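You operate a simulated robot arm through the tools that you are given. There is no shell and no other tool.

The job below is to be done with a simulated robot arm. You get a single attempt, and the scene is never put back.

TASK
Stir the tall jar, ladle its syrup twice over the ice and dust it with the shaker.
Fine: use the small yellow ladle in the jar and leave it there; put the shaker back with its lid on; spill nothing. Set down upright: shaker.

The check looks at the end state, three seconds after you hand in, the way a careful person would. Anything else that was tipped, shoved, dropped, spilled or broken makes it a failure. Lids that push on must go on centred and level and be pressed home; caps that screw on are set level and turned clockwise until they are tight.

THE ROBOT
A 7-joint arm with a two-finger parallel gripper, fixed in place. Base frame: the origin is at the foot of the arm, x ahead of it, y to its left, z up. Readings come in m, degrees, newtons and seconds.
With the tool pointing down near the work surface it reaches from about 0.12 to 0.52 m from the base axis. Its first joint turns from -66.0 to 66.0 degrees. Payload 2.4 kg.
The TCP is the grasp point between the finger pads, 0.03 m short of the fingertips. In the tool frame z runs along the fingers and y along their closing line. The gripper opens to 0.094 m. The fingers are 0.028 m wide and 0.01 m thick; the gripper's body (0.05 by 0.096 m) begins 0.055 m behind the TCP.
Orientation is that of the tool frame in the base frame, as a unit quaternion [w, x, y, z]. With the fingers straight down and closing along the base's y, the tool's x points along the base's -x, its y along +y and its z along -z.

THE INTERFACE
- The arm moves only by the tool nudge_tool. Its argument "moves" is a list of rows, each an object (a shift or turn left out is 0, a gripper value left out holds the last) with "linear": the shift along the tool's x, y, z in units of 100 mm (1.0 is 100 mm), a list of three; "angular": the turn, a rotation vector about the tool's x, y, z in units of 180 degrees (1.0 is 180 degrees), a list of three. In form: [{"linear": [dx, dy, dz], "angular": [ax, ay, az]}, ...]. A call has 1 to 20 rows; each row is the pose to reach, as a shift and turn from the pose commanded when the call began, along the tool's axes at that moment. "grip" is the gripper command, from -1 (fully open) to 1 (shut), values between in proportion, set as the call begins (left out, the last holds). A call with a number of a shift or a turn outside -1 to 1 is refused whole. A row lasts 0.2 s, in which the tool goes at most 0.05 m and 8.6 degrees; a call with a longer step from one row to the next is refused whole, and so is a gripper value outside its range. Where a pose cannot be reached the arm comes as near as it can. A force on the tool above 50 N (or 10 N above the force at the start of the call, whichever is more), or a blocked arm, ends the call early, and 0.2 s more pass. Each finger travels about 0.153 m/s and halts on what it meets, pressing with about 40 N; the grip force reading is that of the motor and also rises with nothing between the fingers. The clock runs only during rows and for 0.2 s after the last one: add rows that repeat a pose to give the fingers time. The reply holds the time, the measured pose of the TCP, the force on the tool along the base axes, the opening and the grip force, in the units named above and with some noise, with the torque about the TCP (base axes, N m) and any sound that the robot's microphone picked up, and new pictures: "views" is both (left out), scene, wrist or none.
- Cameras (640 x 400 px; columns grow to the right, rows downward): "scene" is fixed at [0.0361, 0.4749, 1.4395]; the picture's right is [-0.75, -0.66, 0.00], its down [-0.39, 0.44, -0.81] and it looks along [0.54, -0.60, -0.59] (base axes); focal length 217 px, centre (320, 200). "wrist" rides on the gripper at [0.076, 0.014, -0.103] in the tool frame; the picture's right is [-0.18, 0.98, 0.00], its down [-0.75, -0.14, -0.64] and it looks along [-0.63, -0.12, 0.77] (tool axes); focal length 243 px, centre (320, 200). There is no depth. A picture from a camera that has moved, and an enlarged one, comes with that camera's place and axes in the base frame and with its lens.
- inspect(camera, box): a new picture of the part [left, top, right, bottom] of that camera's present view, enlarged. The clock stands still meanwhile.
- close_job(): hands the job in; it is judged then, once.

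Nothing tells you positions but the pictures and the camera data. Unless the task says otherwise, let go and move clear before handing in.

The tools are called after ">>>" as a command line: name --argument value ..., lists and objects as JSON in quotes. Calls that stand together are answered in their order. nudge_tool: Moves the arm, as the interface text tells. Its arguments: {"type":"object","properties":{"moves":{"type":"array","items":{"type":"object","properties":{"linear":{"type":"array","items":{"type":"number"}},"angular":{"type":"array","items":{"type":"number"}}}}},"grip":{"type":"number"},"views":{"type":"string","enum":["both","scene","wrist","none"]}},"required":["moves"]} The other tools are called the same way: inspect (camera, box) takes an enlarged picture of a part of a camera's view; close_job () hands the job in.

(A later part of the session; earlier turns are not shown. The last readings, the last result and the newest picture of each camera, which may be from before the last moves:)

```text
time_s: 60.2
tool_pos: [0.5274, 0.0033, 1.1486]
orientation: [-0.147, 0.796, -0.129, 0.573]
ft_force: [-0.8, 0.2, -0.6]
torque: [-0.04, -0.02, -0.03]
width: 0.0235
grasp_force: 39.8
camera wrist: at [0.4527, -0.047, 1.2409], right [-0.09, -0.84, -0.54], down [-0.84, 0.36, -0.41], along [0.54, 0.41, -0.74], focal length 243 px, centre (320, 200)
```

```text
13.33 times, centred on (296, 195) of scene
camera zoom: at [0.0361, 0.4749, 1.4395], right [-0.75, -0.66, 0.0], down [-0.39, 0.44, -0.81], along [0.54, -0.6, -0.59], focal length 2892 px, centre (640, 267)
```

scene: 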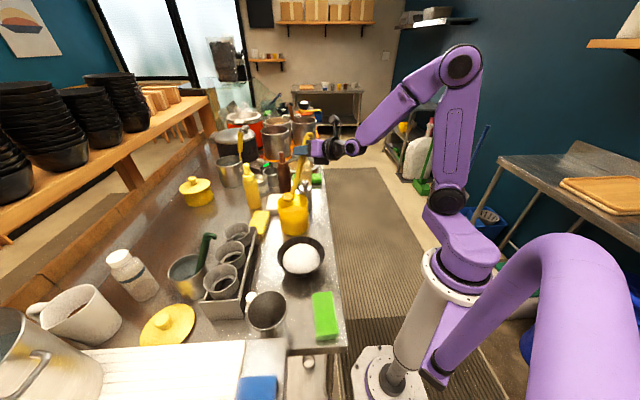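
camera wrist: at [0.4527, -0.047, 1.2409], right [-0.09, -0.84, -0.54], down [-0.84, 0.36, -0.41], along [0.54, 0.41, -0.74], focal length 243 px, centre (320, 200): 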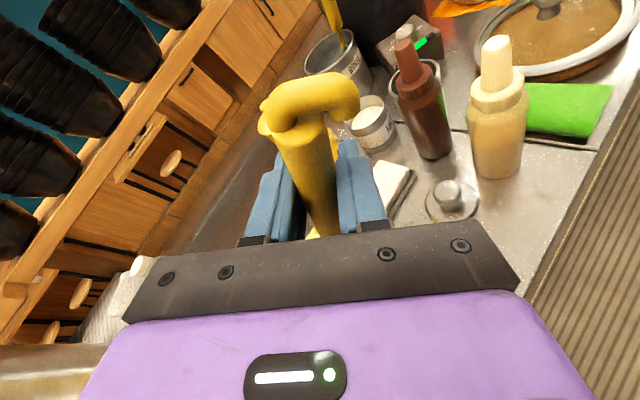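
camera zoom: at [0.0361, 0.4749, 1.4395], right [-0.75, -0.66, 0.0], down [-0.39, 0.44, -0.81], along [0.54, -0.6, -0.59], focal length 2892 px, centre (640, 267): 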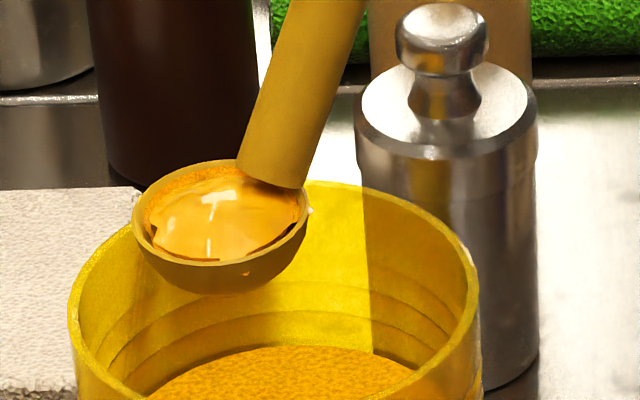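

The cup is level and full, just above the jar, with a drop hanging under it. I'll hold still over the jar for a few seconds so it drips off inside.

>>> nudge_tool --moves '[{"linear": [0, 0, 0]}, {"linear": [0, 0, 0]}, {"linear": [0, 0, 0]}, {"linear": [0, 0, 0]}, {"linear": [0, 0, 0]}, {"linear": [0, 0, 0]}, {"linear": [0, 0, 0]}, {"linear": [0, 0, 0]}, {"linear": [0, 0, 0]}, {"linear": [0, 0, 0]}, {"linear": [0, 0, 0]}, {"linear": [0, 0, 0]}, {"linear": [0, 0, 0]}, {"linear": [0, 0, 0]}, {"linear": [0, 0, 0]}]' --views "none"

>>> inspect --camera "scene" --box '[272, 180, 320, 210]'

>>> inspect --camera "scene" --box '[250, 200, 350, 300]'

```text
time_s: 63.4
tool_pos: [0.5272, 0.0033, 1.148]
orientation: [-0.148, 0.796, -0.128, 0.573]
ft_force: [1.4, -0.7, -0.8]
torque: [-0.04, 0.01, 0.0]
width: 0.0238
grasp_force: 39.8
```

```text
13.33 times, centred on (296, 195) of scene
camera zoom: at [0.0361, 0.4749, 1.4395], right [-0.75, -0.66, 0.0], down [-0.39, 0.44, -0.81], along [0.54, -0.6, -0.59], focal length 2892 px, centre (640, 267)
```

zoom: 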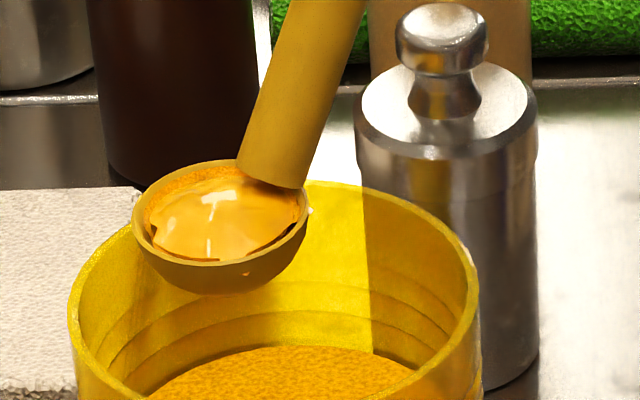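

```text
4.00 times, centred on (300, 250) of scene
camera zoom: at [0.0361, 0.4749, 1.4395], right [-0.75, -0.66, 0.0], down [-0.39, 0.44, -0.81], along [0.54, -0.6, -0.59], focal length 868 px, centre (400, 0)
```

zoom: 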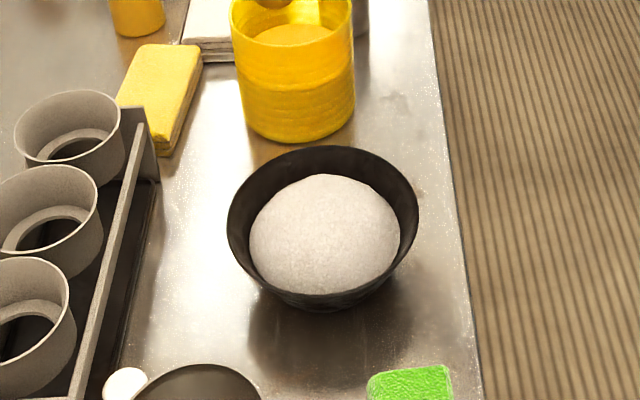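

The cup holds steady and nothing drips. Pouring over its front lip needs a roll the wrist may not have in this winding, so I'll set the ladle back down in the jar and test that with an empty hand rather than risk a spill.

>>> nudge_tool --moves '[{"linear": [-0.087, 0.038, 0.03]}, {"linear": [-0.175, 0.076, 0.06]}, {"linear": [-0.262, 0.115, 0.09]}, {"linear": [-0.35, 0.153, 0.12]}, {"linear": [-0.437, 0.191, 0.15]}, {"linear": [-0.525, 0.229, 0.18]}, {"linear": [-0.612, 0.268, 0.21]}, {"linear": [-0.699, 0.306, 0.24]}, {"linear": [-0.787, 0.344, 0.27]}, {"linear": [-0.78, 0.272, 0.265], "angular": [-0.0043, 0.0005, -0.0132]}, {"linear": [-0.773, 0.201, 0.26], "angular": [-0.0086, 0.001, -0.0264]}, {"linear": [-0.773, 0.201, 0.26], "angular": [-0.0086, 0.001, -0.0264]}]' --views "scene"

>>> inspect --camera "scene" --box '[266, 180, 326, 240]'

```text
time_s: 66.0
tool_pos: [0.5265, 0.0156, 1.0642]
orientation: [-0.112, 0.802, -0.104, 0.577]
ft_force: [-0.6, 0.6, -0.4]
torque: [-0.02, -0.01, 0.02]
width: 0.0233
grasp_force: 40.0
```

scene: 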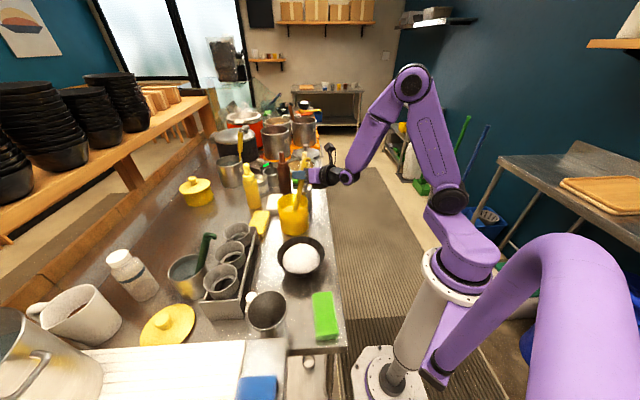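

```text
6.67 times, centred on (296, 210) of scene
camera zoom: at [0.0361, 0.4749, 1.4395], right [-0.75, -0.66, 0.0], down [-0.39, 0.44, -0.81], along [0.54, -0.6, -0.59], focal length 1446 px, centre (480, 133)
```

zoom: 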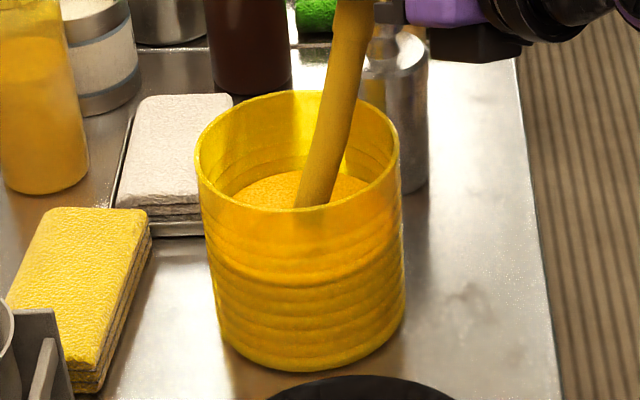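

The ladle is back in the syrup at a 20° lean. I'll lower it a few millimetres at a time until I feel it rest.

>>> nudge_tool --moves '[{"linear": [-0.09, 0.03, 0.031]}, {"linear": [-0.181, 0.06, 0.062]}, {"linear": [-0.226, 0.075, 0.077]}]' --views "none"

>>> nudge_tool --moves '[{"linear": [-0.045, 0.015, 0.015]}, {"linear": [-0.072, 0.024, 0.025]}, {"linear": [-0.072, 0.024, 0.025]}]' --views "none"

```text
time_s: 66.8
tool_pos: [0.5278, 0.0161, 1.04]
orientation: [-0.112, 0.802, -0.104, 0.577]
ft_force: [0.2, -1.2, -1.0]
torque: [-0.04, -0.01, -0.01]
width: 0.0236
grasp_force: 39.8
```

```text
time_s: 67.6
tool_pos: [0.5279, 0.0146, 1.0323]
orientation: [-0.112, 0.802, -0.103, 0.577]
ft_force: [-0.1, 0.1, -1.5]
torque: [-0.02, 0.0, 0.04]
width: 0.0238
grasp_force: 40.1
```

>>> nudge_tool --moves '[{"linear": [-0.027, 0.009, 0.009]}, {"linear": [-0.054, 0.018, 0.018]}, {"linear": [-0.054, 0.018, 0.018]}]' --views "none"

>>> nudge_tool --moves '[{"linear": [-0.027, 0.009, 0.009]}, {"linear": [-0.045, 0.015, 0.015]}, {"linear": [-0.045, 0.015, 0.015]}]' --views "scene"

>>> inspect --camera "scene" --box '[266, 180, 326, 240]'

```text
time_s: 68.4
tool_pos: [0.5278, 0.016, 1.0265]
orientation: [-0.112, 0.802, -0.104, 0.577]
ft_force: [-0.7, 0.1, -0.3]
torque: [-0.04, 0.0, 0.01]
width: 0.0236
grasp_force: 39.8
```

```text
time_s: 69.2
tool_pos: [0.528, 0.0147, 1.0212]
orientation: [-0.112, 0.802, -0.104, 0.577]
ft_force: [-0.7, -0.6, -0.9]
torque: [-0.04, 0.0, -0.03]
width: 0.0235
grasp_force: 39.4
```

scene: 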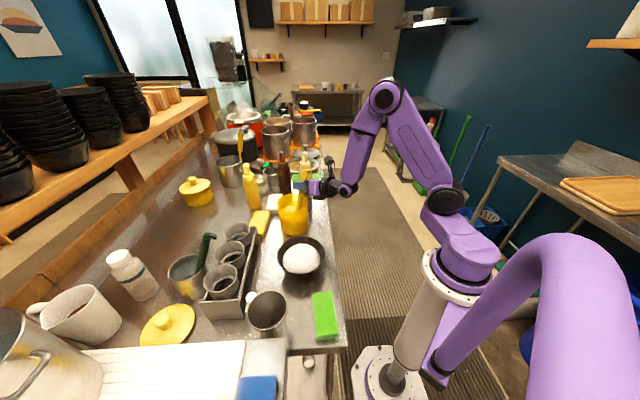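

```text
6.67 times, centred on (296, 210) of scene
camera zoom: at [0.0361, 0.4749, 1.4395], right [-0.75, -0.66, 0.0], down [-0.39, 0.44, -0.81], along [0.54, -0.6, -0.59], focal length 1446 px, centre (480, 133)
```

zoom: 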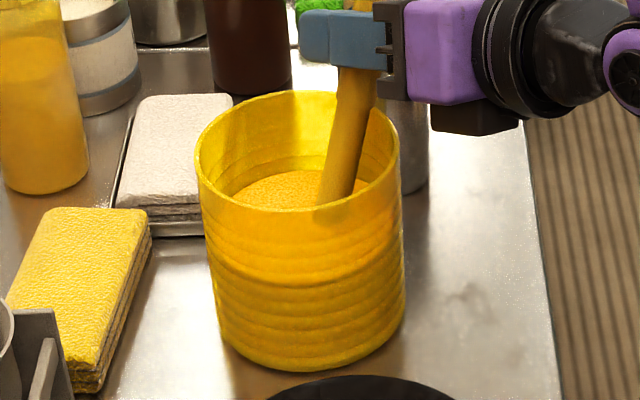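

>>> nudge_tool --moves '[{"linear": [-0.018, 0.006, 0.006]}, {"linear": [-0.036, 0.012, 0.012]}, {"linear": [-0.036, 0.012, 0.012]}]' --views "none"

>>> nudge_tool --moves '[{"linear": [-0.018, 0.006, 0.006]}, {"linear": [-0.036, 0.012, 0.012]}, {"linear": [-0.036, 0.012, 0.012]}]' --views "none"

>>> nudge_tool --moves '[{"linear": [-0.018, 0.006, 0.006]}, {"linear": [-0.036, 0.012, 0.012]}, {"linear": [-0.036, 0.012, 0.012]}]' --views "none"

```text
time_s: 70.0
tool_pos: [0.5284, 0.0151, 1.0195]
orientation: [-0.112, 0.799, -0.106, 0.581]
ft_force: [0.7, -5.6, 20.3]
torque: [0.49, 0.01, 0.01]
width: 0.0237
grasp_force: 40.1
```

```text
time_s: 70.8
tool_pos: [0.5283, 0.0155, 1.0165]
orientation: [-0.113, 0.798, -0.104, 0.583]
ft_force: [0.6, -8.5, 30.8]
torque: [0.56, -0.2, -0.08]
width: 0.0236
grasp_force: 39.1
```

```text
time_s: 71.6
tool_pos: [0.5282, 0.0161, 1.0128]
orientation: [-0.115, 0.798, -0.103, 0.582]
ft_force: [-0.7, -8.3, 31.1]
torque: [0.94, 0.04, 0.02]
width: 0.024
grasp_force: 40.1
```

It touched the jar bottom at about z 1.02 and I pressed more than needed. I'll ease back up 7 mm and check.

>>> nudge_tool --moves '[{"linear": [0.036, -0.012, -0.012]}, {"linear": [0.063, -0.021, -0.022]}, {"linear": [0.063, -0.021, -0.022]}]' --views "both"

>>> inspect --camera "scene" --box '[266, 180, 326, 240]'

```text
time_s: 72.4
tool_pos: [0.5248, 0.0155, 1.0147]
orientation: [-0.111, 0.804, -0.103, 0.575]
ft_force: [-1.0, -0.6, -0.3]
torque: [0.0, 0.0, 0.05]
width: 0.0236
grasp_force: 40.2
camera wrist: at [0.4519, -0.0263, 1.1117], right [-0.1, -0.88, -0.46], down [-0.84, 0.32, -0.44], along [0.53, 0.34, -0.78], focal length 243 px, centre (320, 200)
```

scene: 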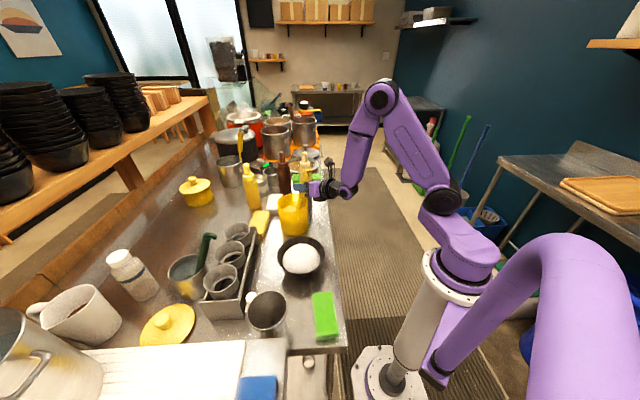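
wrist: 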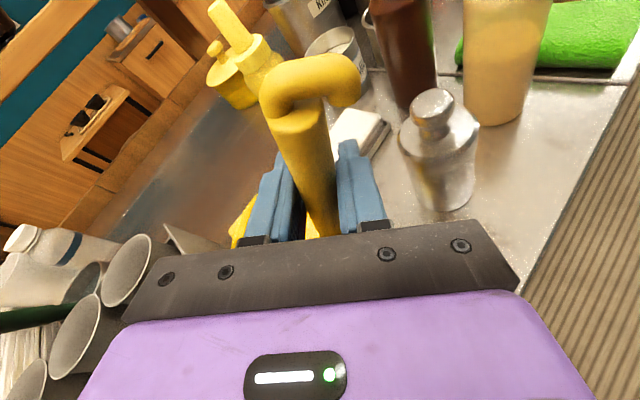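

```text
6.67 times, centred on (296, 210) of scene
camera zoom: at [0.0361, 0.4749, 1.4395], right [-0.75, -0.66, 0.0], down [-0.39, 0.44, -0.81], along [0.54, -0.6, -0.59], focal length 1446 px, centre (480, 133)
```

zoom: 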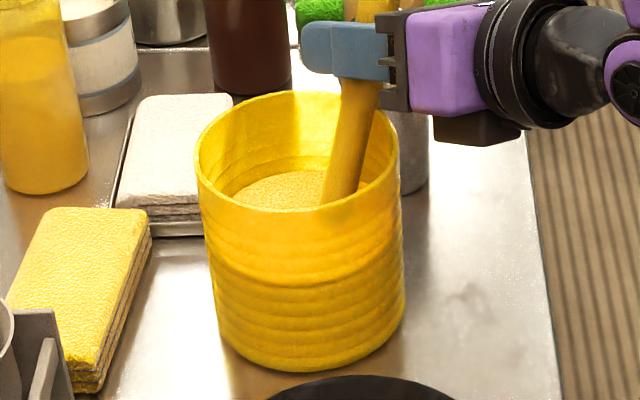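

The load is gone and the ladle rests in the jar, handle near the right-hand rim. I'll open the fingers part way so it settles gently.

>>> nudge_tool --moves '[{"linear": [0, 0, 0]}, {"linear": [0, 0, 0]}, {"linear": [0, 0, 0]}, {"linear": [0, 0, 0]}]' --grip 0.0 --views "both"

>>> inspect --camera "scene" --box '[266, 170, 346, 240]'

>>> inspect --camera "wrist" --box '[220, 40, 440, 240]'

```text
time_s: 73.4
tool_pos: [0.5272, 0.0159, 1.0161]
orientation: [-0.112, 0.802, -0.104, 0.578]
ft_force: [-0.2, -0.5, -0.2]
torque: [-0.01, -0.02, -0.01]
width: 0.047
grasp_force: 0.1
camera wrist: at [0.4523, -0.0265, 1.1129], right [-0.09, -0.88, -0.46], down [-0.84, 0.32, -0.44], along [0.54, 0.35, -0.77], focal length 243 px, centre (320, 200)
```

scene: 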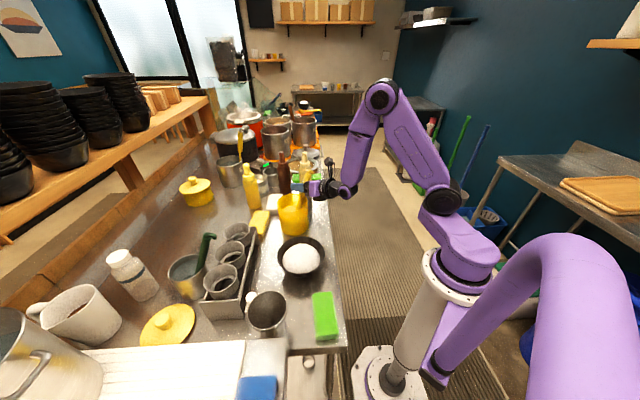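
wrist: 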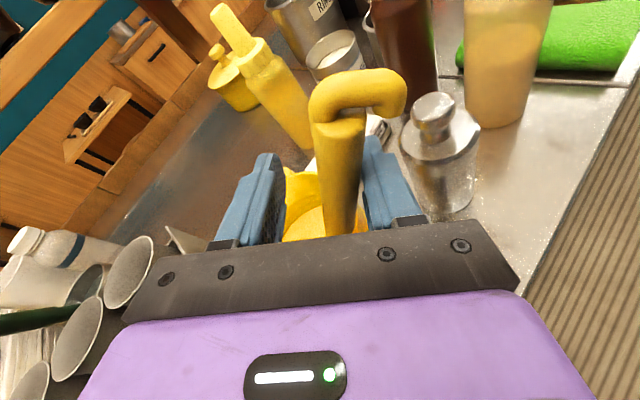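

```text
5.71 times, centred on (306, 205) of scene
camera zoom: at [0.0361, 0.4749, 1.4395], right [-0.75, -0.66, 0.0], down [-0.39, 0.44, -0.81], along [0.54, -0.6, -0.59], focal length 1239 px, centre (400, 171)
```

zoom: 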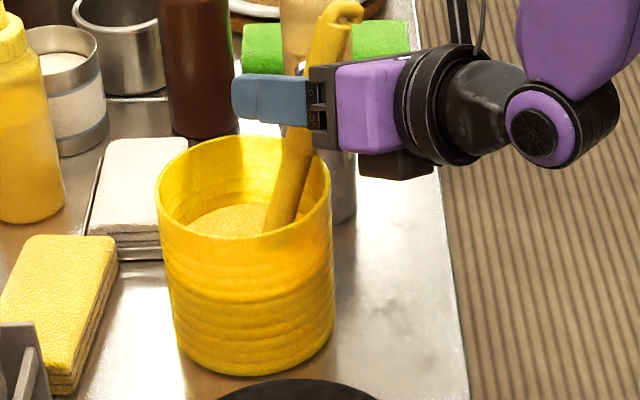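

```text
2.00 times, centred on (330, 140) of wrist
camera zoom: at [0.4523, -0.0265, 1.1129], right [-0.09, -0.88, -0.46], down [-0.84, 0.32, -0.44], along [0.54, 0.35, -0.77], focal length 485 px, centre (300, 320)
```

zoom: 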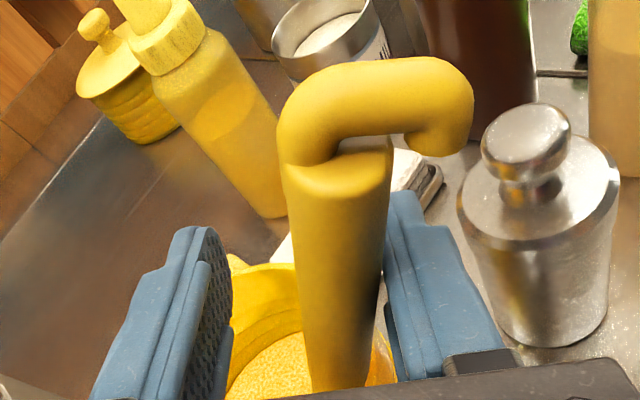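

The ladle rests stably against the rim. I'll open fully and back straight away from it horizontally.

>>> nudge_tool --moves '[{"linear": [0, 0, 0]}, {"linear": [0, 0, 0]}, {"linear": [-0.03, 0.004, -0.095]}, {"linear": [-0.093, 0.011, -0.285]}, {"linear": [-0.186, 0.022, -0.57]}, {"linear": [-0.279, 0.034, -0.855]}, {"linear": [-0.31, 0.037, -0.95]}]' --grip -1 --views "both"

>>> inspect --camera "wrist" --box '[220, 40, 440, 240]'

```text
time_s: 75.0
tool_pos: [0.4281, 0.0154, 1.0167]
orientation: [-0.112, 0.802, -0.104, 0.578]
ft_force: [-0.4, 1.1, 0.3]
torque: [0.0, -0.01, -0.01]
width: 0.0942
grasp_force: 0.0
camera wrist: at [0.3522, -0.0269, 1.1133], right [-0.09, -0.88, -0.46], down [-0.84, 0.32, -0.44], along [0.54, 0.34, -0.77], focal length 243 px, centre (320, 200)
```

scene: 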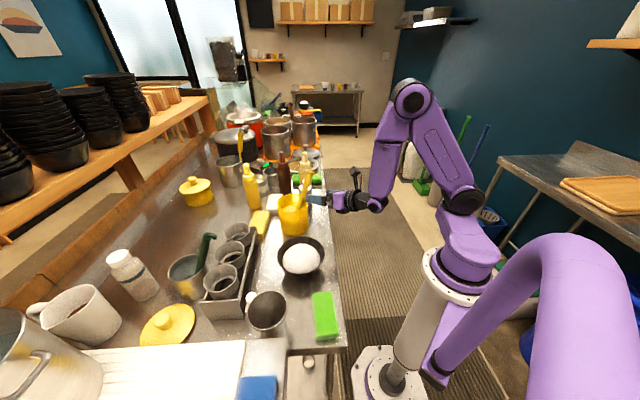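
wrist: 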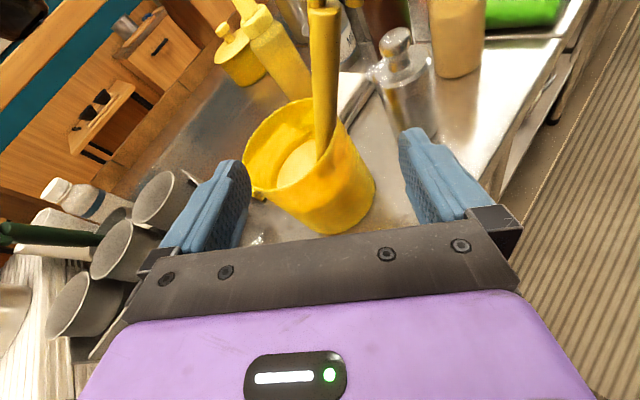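

```text
2.00 times, centred on (330, 140) of wrist
camera zoom: at [0.3522, -0.0269, 1.1133], right [-0.09, -0.88, -0.46], down [-0.84, 0.32, -0.44], along [0.54, 0.34, -0.77], focal length 485 px, centre (300, 320)
```

zoom: 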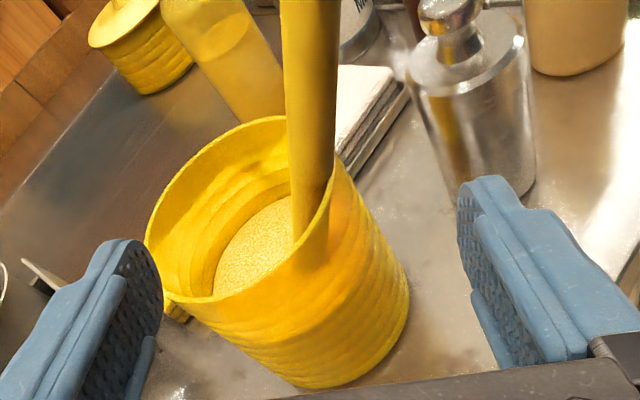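

The hand is clear and the ladle leans about 26° toward the robot's right. Let me get its exact line from the scene camera too.

>>> inspect --camera "scene" --box '[270, 160, 350, 210]'

```text
8.00 times, centred on (310, 185) of scene
camera zoom: at [0.0361, 0.4749, 1.4395], right [-0.75, -0.66, 0.0], down [-0.39, 0.44, -0.81], along [0.54, -0.6, -0.59], focal length 1735 px, centre (400, 320)
```

zoom: 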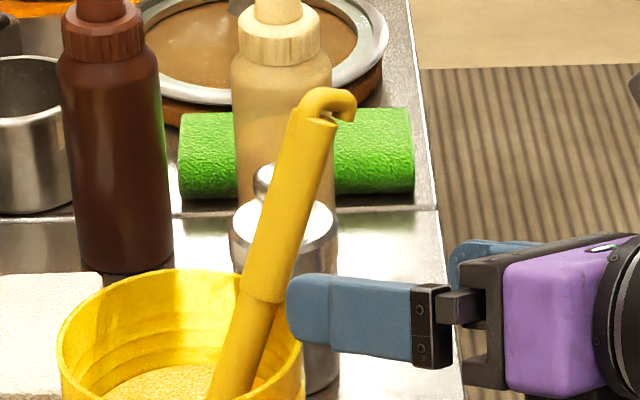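

The handle line is now at x≈0.531, top near (0.531, -0.016, 1.048), leaning purely sideways. Now, hand empty, I'll test whether the wrist can roll the way a front-lip pour needs.

>>> nudge_tool --moves '[{"angular": [0, 0, -0.045]}, {"angular": [0, 0, -0.09]}, {"angular": [0, 0, -0.135]}, {"angular": [0, 0, -0.18]}, {"angular": [0, 0, -0.225]}, {"angular": [0, 0, -0.27]}, {"angular": [0, 0, -0.315]}, {"angular": [0, 0, -0.36]}, {"angular": [0, 0, -0.405]}, {"angular": [0, 0, -0.45]}]' --views "scene"

```text
time_s: 77.2
tool_pos: [0.4265, 0.0153, 1.0157]
orientation: [0.291, 0.676, 0.443, 0.512]
ft_force: [-0.9, 0.0, -0.2]
torque: [0.02, 0.02, 0.01]
width: 0.0941
grasp_force: 0.1
```

scene: 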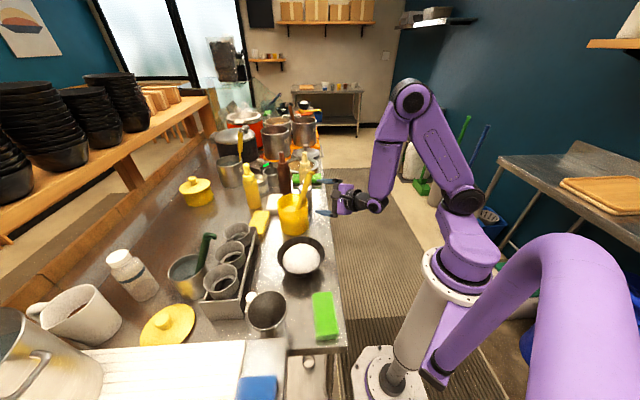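

It rolled 81° without trouble, so the front-lip pour is possible in this grip. Next I test, still empty-handed, whether the arm reaches the end pose of the pour near the ice bowl.

>>> nudge_tool --moves '[{"linear": [0.31, -0.103, -0.117]}, {"linear": [0.62, -0.207, -0.235]}, {"linear": [0.932, -0.31, -0.352]}]' --views "none"

>>> nudge_tool --moves '[{"linear": [0.31, -0.103, -0.117]}, {"linear": [0.62, -0.207, -0.235]}, {"linear": [0.932, -0.31, -0.352]}]' --views "none"

>>> nudge_tool --moves '[{"linear": [0.31, -0.103, -0.117], "angular": [0.0156, 0.0306, -0.011]}, {"linear": [0.62, -0.207, -0.235], "angular": [0.0313, 0.0611, -0.0221]}, {"linear": [0.932, -0.31, -0.352], "angular": [0.047, 0.0917, -0.0332]}, {"linear": [0.932, -0.31, -0.352], "angular": [0.0626, 0.1222, -0.0442]}]' --views "both"

```text
time_s: 78.0
tool_pos: [0.3914, 0.1104, 1.0412]
orientation: [0.29, 0.677, 0.443, 0.512]
ft_force: [0.1, -0.3, -1.1]
torque: [-0.02, 0.01, -0.03]
width: 0.0938
grasp_force: 0.1
```

```text
time_s: 78.8
tool_pos: [0.3565, 0.2054, 1.0679]
orientation: [0.289, 0.677, 0.443, 0.511]
ft_force: [0.1, -0.9, -0.5]
torque: [0.03, -0.03, -0.02]
width: 0.0936
grasp_force: 0.0
```

```text
time_s: 79.8
tool_pos: [0.3223, 0.3012, 1.0932]
orientation: [0.167, 0.559, 0.583, 0.565]
ft_force: [-0.2, -0.8, -0.3]
torque: [-0.01, 0.05, 0.04]
width: 0.0941
grasp_force: 0.0
camera wrist: at [0.2188, 0.3125, 1.1703], right [0.51, -0.42, 0.75], down [-0.36, -0.9, -0.25], along [0.78, -0.14, -0.61], focal length 243 px, centre (320, 200)
```

scene: 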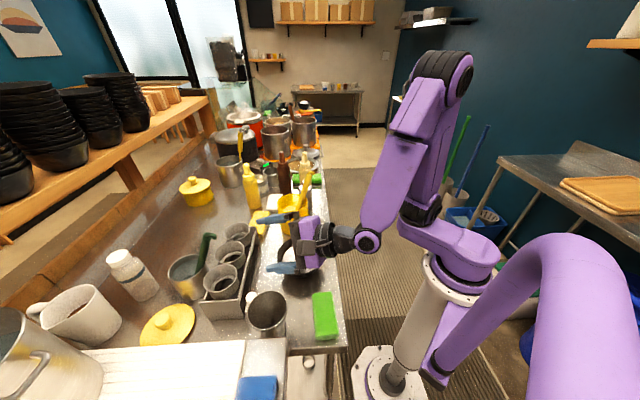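
wrist: 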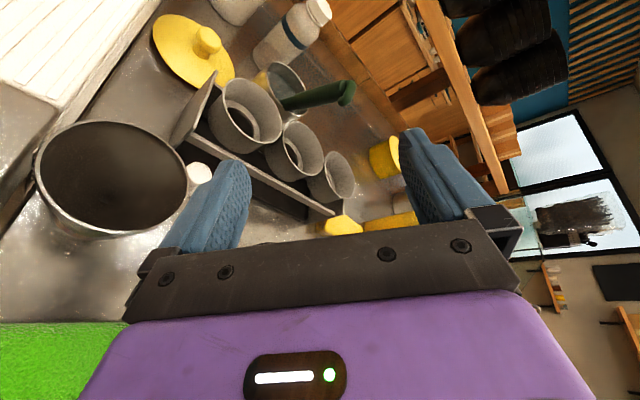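

That end pose is reachable. I'll roll back to the carrying attitude here and then check the start-of-pour pose.

>>> nudge_tool --moves '[{"angular": [0, 0, 0.0435]}, {"angular": [0, 0, 0.087]}, {"angular": [0, 0, 0.1305]}, {"angular": [0, 0, 0.174]}, {"angular": [0, 0, 0.2175]}, {"angular": [0, 0, 0.261]}, {"angular": [0, 0, 0.3045]}, {"angular": [0, 0, 0.348]}, {"angular": [0, 0, 0.3915]}, {"angular": [0, 0, 0.435]}, {"angular": [0, 0, 0.478]}]' --views "none"

```text
time_s: 82.2
tool_pos: [0.3221, 0.3005, 1.093]
orientation: [-0.263, 0.808, 0.041, 0.526]
ft_force: [-0.7, -0.8, -0.5]
torque: [-0.02, 0.02, 0.03]
width: 0.094
grasp_force: 0.2
```

>>> nudge_tool --moves '[{"linear": [0.2, 0.3, -0.045]}, {"linear": [0.41, 0.6, -0.09]}, {"linear": [0.616, 0.899, -0.134]}]' --views "none"

>>> nudge_tool --moves '[{"linear": [0.2, 0.3, -0.045]}, {"linear": [0.41, 0.6, -0.09]}, {"linear": [0.616, 0.899, -0.134]}]' --views "both"

```text
time_s: 83.0
tool_pos: [0.3691, 0.2046, 1.1168]
orientation: [-0.263, 0.807, 0.044, 0.527]
ft_force: [0.3, -0.4, 0.0]
torque: [0.02, -0.02, 0.03]
width: 0.0942
grasp_force: 0.1
```

```text
time_s: 83.8
tool_pos: [0.4065, 0.1211, 1.1431]
orientation: [-0.263, 0.807, 0.044, 0.527]
ft_force: [-0.7, -0.1, 0.9]
torque: [-0.03, 0.02, 0.0]
width: 0.094
grasp_force: 0.1
out of reach, approached as far as the arm can: row 3
camera wrist: at [0.3592, 0.0459, 1.236], right [0.26, -0.81, -0.53], down [-0.91, -0.03, -0.41], along [0.32, 0.59, -0.74], focal length 243 px, centre (320, 200)
```

scene: 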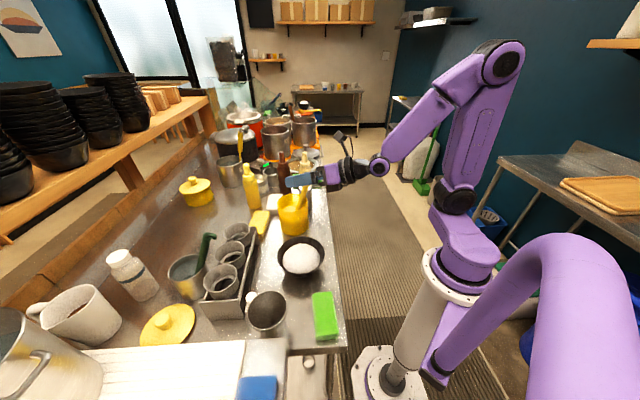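
wrist: 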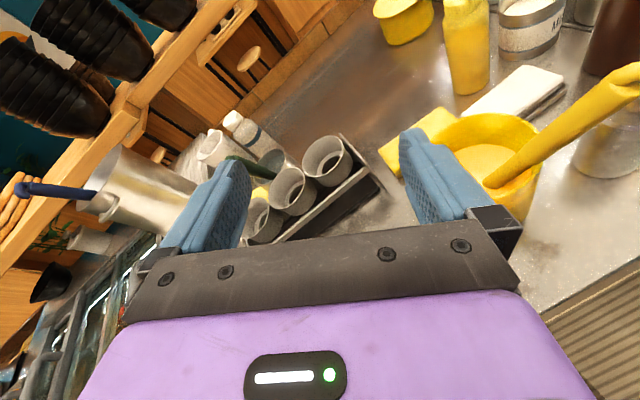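

Start-of-pour pose is just 1.5 cm short of reach at this yaw. I'll try slightly less yaw to see whether it becomes fully reachable.

>>> nudge_tool --moves '[{"linear": [0.02, 0.063, -0.02], "angular": [-0.0194, 0.0085, 0.0069]}, {"linear": [0.04, 0.126, -0.043], "angular": [-0.0387, 0.017, 0.0137]}, {"linear": [0.04, 0.126, -0.043], "angular": [-0.0387, 0.017, 0.0137]}]' --views "none"

```text
time_s: 84.6
tool_pos: [0.4095, 0.1076, 1.1428]
orientation: [-0.225, 0.808, -0.014, 0.544]
ft_force: [-0.2, -0.2, -0.6]
torque: [-0.03, 0.01, 0.01]
width: 0.0942
grasp_force: 0.2
```

Fully reachable at about 21° yaw, so the whole pour is feasible. Now I go back in front of the ladle with the hand rolled to match its lean.

>>> nudge_tool --moves '[{"linear": [-0.09, 0.244, 0.038], "angular": [-0.026, 0.0113, 0.0092]}, {"linear": [-0.18, 0.488, 0.077], "angular": [-0.0521, 0.0226, 0.0183]}, {"linear": [-0.27, 0.73, 0.115], "angular": [-0.0782, 0.0339, 0.0275]}, {"linear": [-0.359, 0.975, 0.153], "angular": [-0.1042, 0.0452, 0.0366]}, {"linear": [-0.359, 0.975, 0.153], "angular": [-0.1042, 0.0452, 0.0366]}]' --views "both"

```text
time_s: 85.8
tool_pos: [0.4316, 0.0358, 1.0701]
orientation: [-0.12, 0.791, -0.164, 0.577]
ft_force: [-0.5, -0.3, -0.1]
torque: [0.02, -0.02, -0.01]
width: 0.0939
grasp_force: 0.1
camera wrist: at [0.3519, -0.0078, 1.1622], right [-0.17, -0.83, -0.53], down [-0.81, 0.43, -0.41], along [0.57, 0.36, -0.74], focal length 243 px, centre (320, 200)
```

scene: 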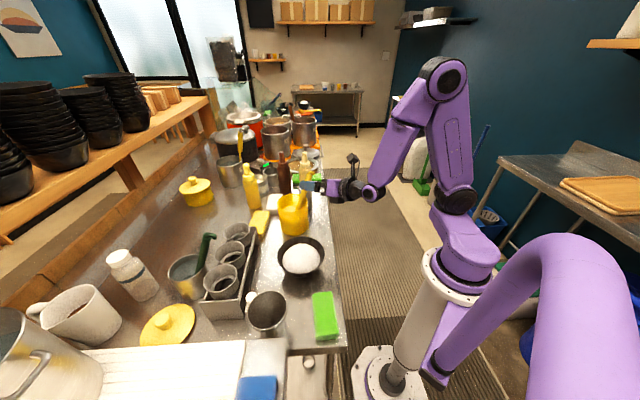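
wrist: 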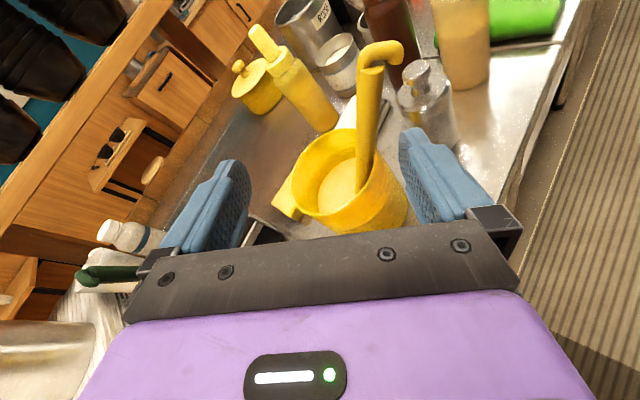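

The ladle handle appears upright between the fingers in the hand's view. I'll come down to grasp height short of it.

>>> nudge_tool --moves '[{"linear": [-0.159, 0.26, 0.124], "angular": [0, 0, 0.0095]}, {"linear": [-0.318, 0.52, 0.248], "angular": [0, 0, 0.0189]}, {"linear": [-0.318, 0.52, 0.248], "angular": [0, 0, 0.0189]}]' --views "wrist"

>>> inspect --camera "wrist" --box '[220, 0, 440, 240]'

```text
time_s: 86.6
tool_pos: [0.439, -0.0005, 1.0147]
orientation: [-0.138, 0.786, -0.188, 0.572]
ft_force: [0.9, 0.7, -0.4]
torque: [0.01, 0.0, -0.02]
width: 0.0942
grasp_force: 0.1
camera wrist: at [0.3593, -0.0467, 1.1047], right [-0.18, -0.79, -0.58], down [-0.8, 0.47, -0.38], along [0.57, 0.39, -0.72], focal length 243 px, centre (320, 200)
```

wrist: 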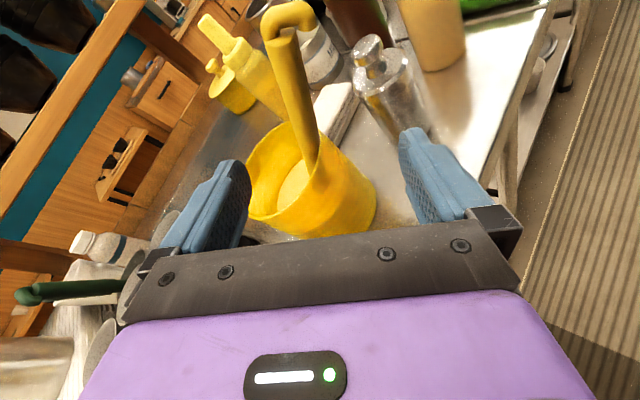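

```text
1.67 times, centred on (330, 120) of wrist
camera zoom: at [0.3593, -0.0467, 1.1047], right [-0.18, -0.79, -0.58], down [-0.8, 0.47, -0.38], along [0.57, 0.39, -0.72], focal length 404 px, centre (303, 333)
```

zoom: 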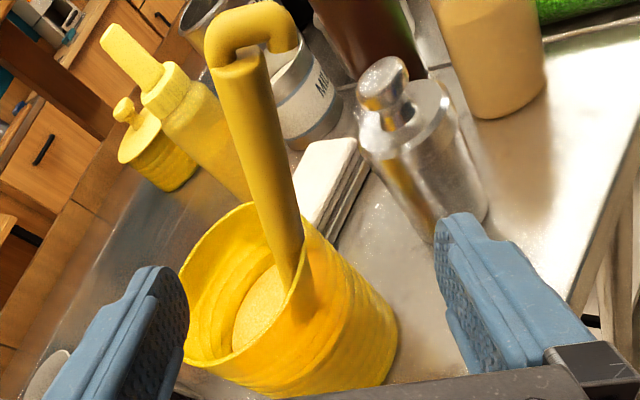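

Prediction and picture agree to about 3 mm. I'll advance horizontally around the handle.

>>> nudge_tool --moves '[{"linear": [0.06, -0.036, 0.216]}, {"linear": [0.12, -0.072, 0.432]}, {"linear": [0.18, -0.109, 0.649]}, {"linear": [0.21, -0.127, 0.757]}, {"linear": [0.24, -0.145, 0.865]}, {"linear": [0.24, -0.145, 0.865]}]' --views "both"

>>> inspect --camera "wrist" --box '[220, 40, 440, 240]'

>>> inspect --camera "scene" --box '[270, 160, 350, 210]'

```text
time_s: 88.0
tool_pos: [0.5305, 0.0042, 1.0151]
orientation: [-0.137, 0.786, -0.187, 0.573]
ft_force: [-0.6, 0.2, -0.6]
torque: [-0.03, -0.01, -0.01]
width: 0.0939
grasp_force: 0.1
camera wrist: at [0.4508, -0.0436, 1.1057], right [-0.18, -0.79, -0.58], down [-0.8, 0.46, -0.38], along [0.57, 0.39, -0.72], focal length 243 px, centre (320, 200)
```

scene: 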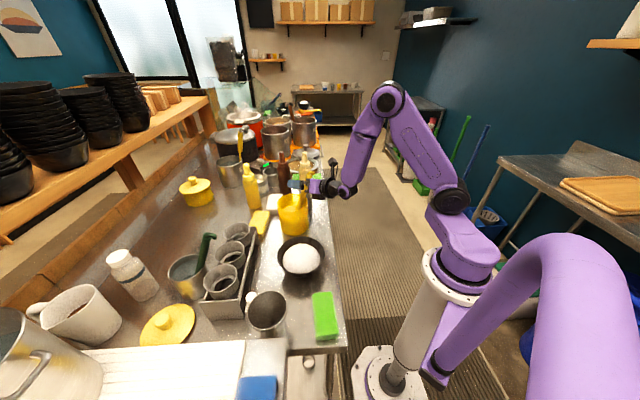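
wrist: 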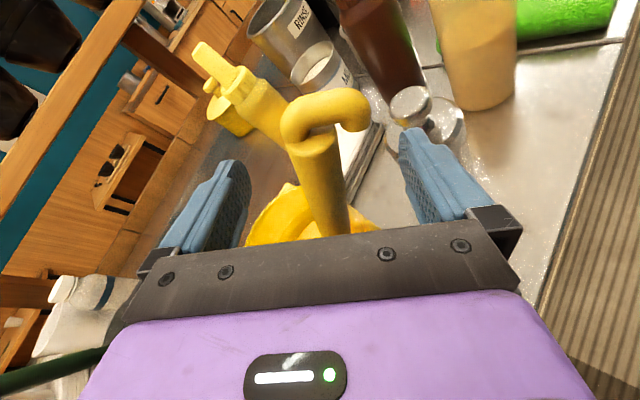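

```text
2.00 times, centred on (330, 140) of wrist
camera zoom: at [0.4508, -0.0436, 1.1057], right [-0.18, -0.79, -0.58], down [-0.8, 0.46, -0.38], along [0.57, 0.39, -0.72], focal length 485 px, centre (300, 320)
```

zoom: 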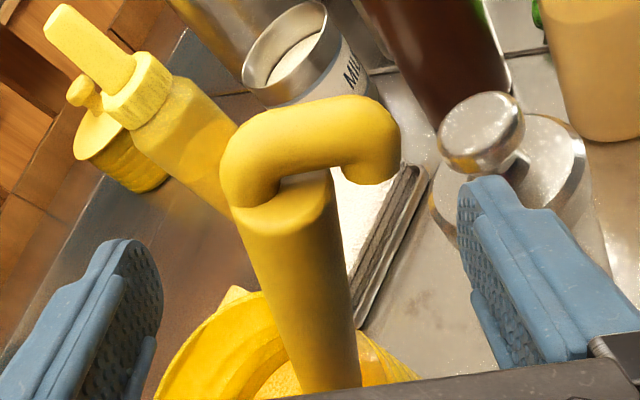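

```text
8.00 times, centred on (310, 185) of scene
camera zoom: at [0.0361, 0.4749, 1.4395], right [-0.75, -0.66, 0.0], down [-0.39, 0.44, -0.81], along [0.54, -0.6, -0.59], focal length 1735 px, centre (400, 320)
```

zoom: 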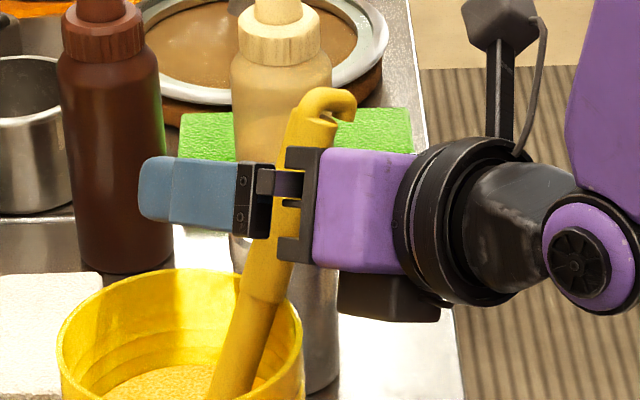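

The handle sits between the pads, a couple of millimetres right of centre. Closing.

>>> nudge_tool --moves '[{"linear": [0, 0, 0]}, {"linear": [0, 0, 0]}, {"linear": [0, 0, 0]}, {"linear": [0, 0, 0]}]' --grip 1 --views "wrist"

>>> inspect --camera "wrist" --box '[220, 40, 440, 240]'

>>> inspect --camera "scene" --box '[270, 160, 350, 240]'

```text
time_s: 89.0
tool_pos: [0.5312, 0.0041, 1.0157]
orientation: [-0.138, 0.786, -0.187, 0.572]
ft_force: [0.5, -1.4, 0.1]
torque: [-0.3, -0.02, 0.02]
width: 0.0237
grasp_force: 40.5
camera wrist: at [0.4505, -0.0439, 1.1057], right [-0.19, -0.79, -0.58], down [-0.8, 0.47, -0.38], along [0.57, 0.39, -0.72], focal length 243 px, centre (320, 200)
```

wrist: 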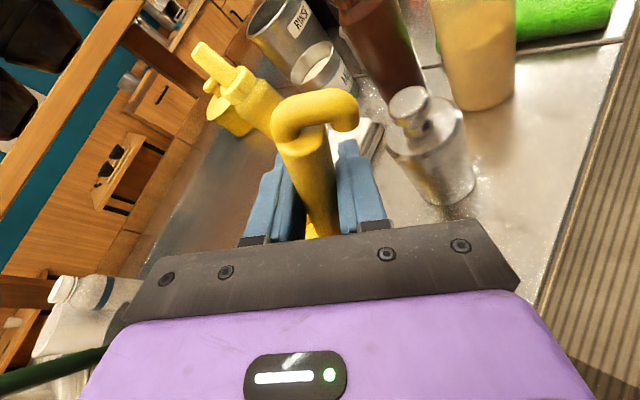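

```text
2.00 times, centred on (330, 140) of wrist
camera zoom: at [0.4505, -0.0439, 1.1057], right [-0.19, -0.79, -0.58], down [-0.8, 0.47, -0.38], along [0.57, 0.39, -0.72], focal length 485 px, centre (300, 320)
```

zoom: 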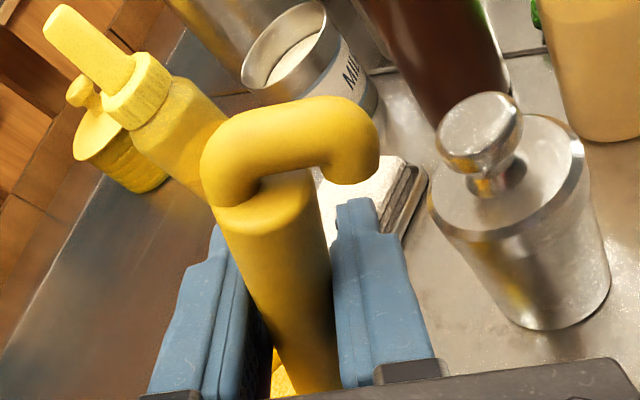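

```text
5.00 times, centred on (310, 200) of scene
camera zoom: at [0.0361, 0.4749, 1.4395], right [-0.75, -0.66, 0.0], down [-0.39, 0.44, -0.81], along [0.54, -0.6, -0.59], focal length 1084 px, centre (370, 200)
```

zoom: 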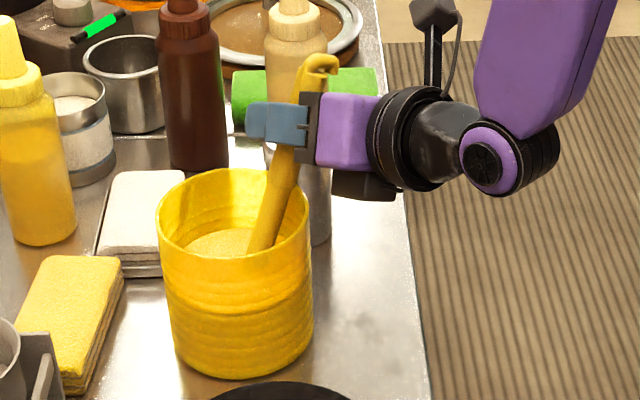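

Firm grip on the flats again. I'll lift the full cup straight up at the same lean, easing it off the wall, to just above the syrup.

>>> nudge_tool --moves '[{"linear": [0.051, -0.004, -0.015]}, {"linear": [0.107, 0.001, -0.031]}, {"linear": [0.15, -0.02, -0.046]}, {"linear": [0.192, -0.042, -0.061]}, {"linear": [0.235, -0.064, -0.077]}, {"linear": [0.277, -0.085, -0.092]}, {"linear": [0.32, -0.107, -0.107]}, {"linear": [0.362, -0.128, -0.123]}, {"linear": [0.404, -0.15, -0.138]}, {"linear": [0.446, -0.172, -0.153]}, {"linear": [0.531, -0.215, -0.184]}, {"linear": [0.616, -0.258, -0.214]}, {"linear": [0.701, -0.301, -0.245]}, {"linear": [0.785, -0.344, -0.276]}, {"linear": [0.87, -0.388, -0.306]}, {"linear": [0.87, -0.388, -0.306]}]' --views "scene"

>>> inspect --camera "scene" --box '[272, 180, 320, 210]'

```text
time_s: 92.4
tool_pos: [0.5299, -0.0013, 1.1154]
orientation: [-0.137, 0.786, -0.188, 0.572]
ft_force: [1.0, -0.8, -1.4]
torque: [-0.04, -0.01, 0.03]
width: 0.0234
grasp_force: 39.9
```

scene: 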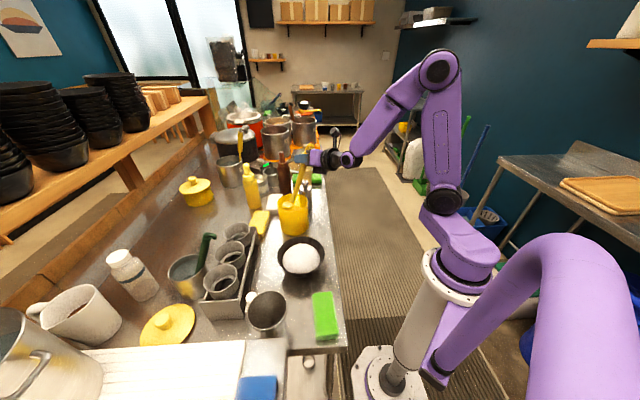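

```text
13.33 times, centred on (296, 195) of scene
camera zoom: at [0.0361, 0.4749, 1.4395], right [-0.75, -0.66, 0.0], down [-0.39, 0.44, -0.81], along [0.54, -0.6, -0.59], focal length 2892 px, centre (640, 267)
```

zoom: 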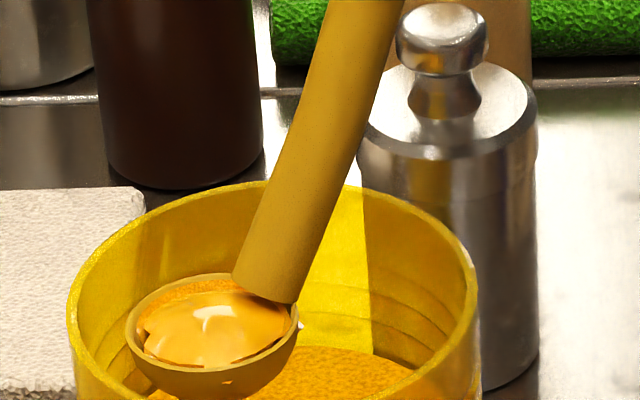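

The cup is full and level. I'll lift it clear of the rim, pausing over the jar.

>>> nudge_tool --moves '[{"linear": [0.068, -0.035, -0.025]}, {"linear": [0.136, -0.069, -0.049]}, {"linear": [0.203, -0.104, -0.074]}, {"linear": [0.271, -0.138, -0.098]}, {"linear": [0.339, -0.173, -0.123]}, {"linear": [0.339, -0.173, -0.123]}, {"linear": [0.339, -0.173, -0.123]}, {"linear": [0.339, -0.173, -0.123]}, {"linear": [0.339, -0.173, -0.123]}, {"linear": [0.339, -0.173, -0.123]}]' --views "scene"

>>> inspect --camera "scene" --box '[266, 165, 326, 215]'

```text
time_s: 94.6
tool_pos: [0.5299, -0.0008, 1.1548]
orientation: [-0.138, 0.786, -0.188, 0.572]
ft_force: [0.0, 0.2, -0.4]
torque: [-0.05, 0.02, -0.01]
width: 0.0234
grasp_force: 40.2
```

scene: 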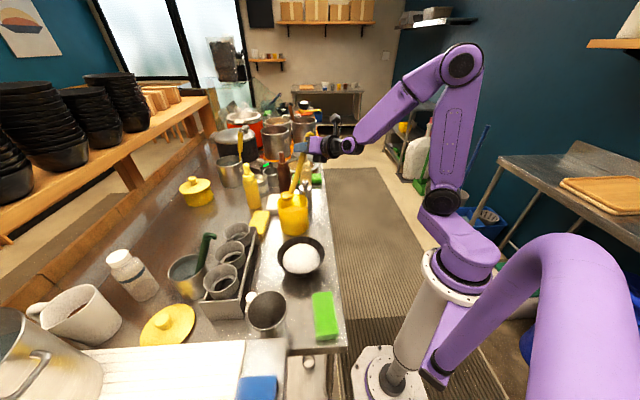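

```text
8.00 times, centred on (296, 190) of scene
camera zoom: at [0.0361, 0.4749, 1.4395], right [-0.75, -0.66, 0.0], down [-0.39, 0.44, -0.81], along [0.54, -0.6, -0.59], focal length 1735 px, centre (512, 280)
```

zoom: 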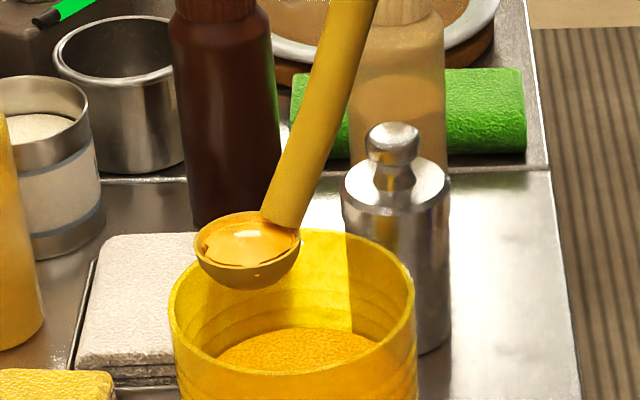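

The cup is clear of the rim, full and not dripping. I'll carry it slowly toward the ice, yawing about the vertical only.

>>> nudge_tool --moves '[{"linear": [-0.05, -0.04, -0.06], "angular": [0.0051, -0.0026, -0.0018]}, {"linear": [-0.1, -0.08, -0.118], "angular": [0.0108, -0.0055, -0.0039]}, {"linear": [-0.15, -0.12, -0.178], "angular": [0.0163, -0.0083, -0.0059]}, {"linear": [-0.2, -0.161, -0.237], "angular": [0.0217, -0.0111, -0.0078]}, {"linear": [-0.25, -0.201, -0.296], "angular": [0.0271, -0.0138, -0.0098]}, {"linear": [-0.3, -0.241, -0.355], "angular": [0.0325, -0.0166, -0.0118]}, {"linear": [-0.35, -0.281, -0.414], "angular": [0.038, -0.0194, -0.0137]}, {"linear": [-0.4, -0.322, -0.474], "angular": [0.0434, -0.0221, -0.0157]}, {"linear": [-0.44, -0.354, -0.521], "angular": [0.0478, -0.0244, -0.0173]}, {"linear": [-0.466, -0.375, -0.552], "angular": [0.0506, -0.0258, -0.0183]}, {"linear": [-0.466, -0.375, -0.552], "angular": [0.0506, -0.0258, -0.0183]}]' --views "scene"

>>> inspect --camera "scene" --box '[256, 175, 336, 245]'

```text
time_s: 97.0
tool_pos: [0.4696, 0.0537, 1.1484]
orientation: [-0.191, 0.8, -0.113, 0.557]
ft_force: [-0.4, 0.3, -0.4]
torque: [-0.05, -0.01, 0.02]
width: 0.0235
grasp_force: 40.7
```

scene: 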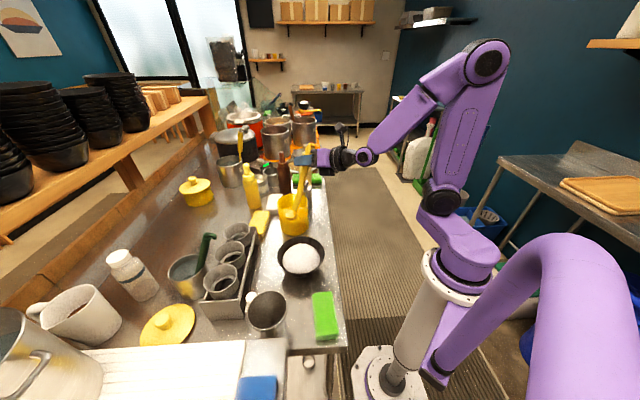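

```text
5.71 times, centred on (296, 210) of scene
camera zoom: at [0.0361, 0.4749, 1.4395], right [-0.75, -0.66, 0.0], down [-0.39, 0.44, -0.81], along [0.54, -0.6, -0.59], focal length 1239 px, centre (457, 143)
```

zoom: 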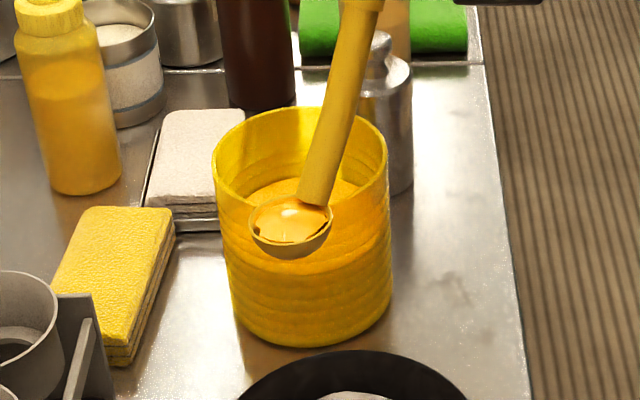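

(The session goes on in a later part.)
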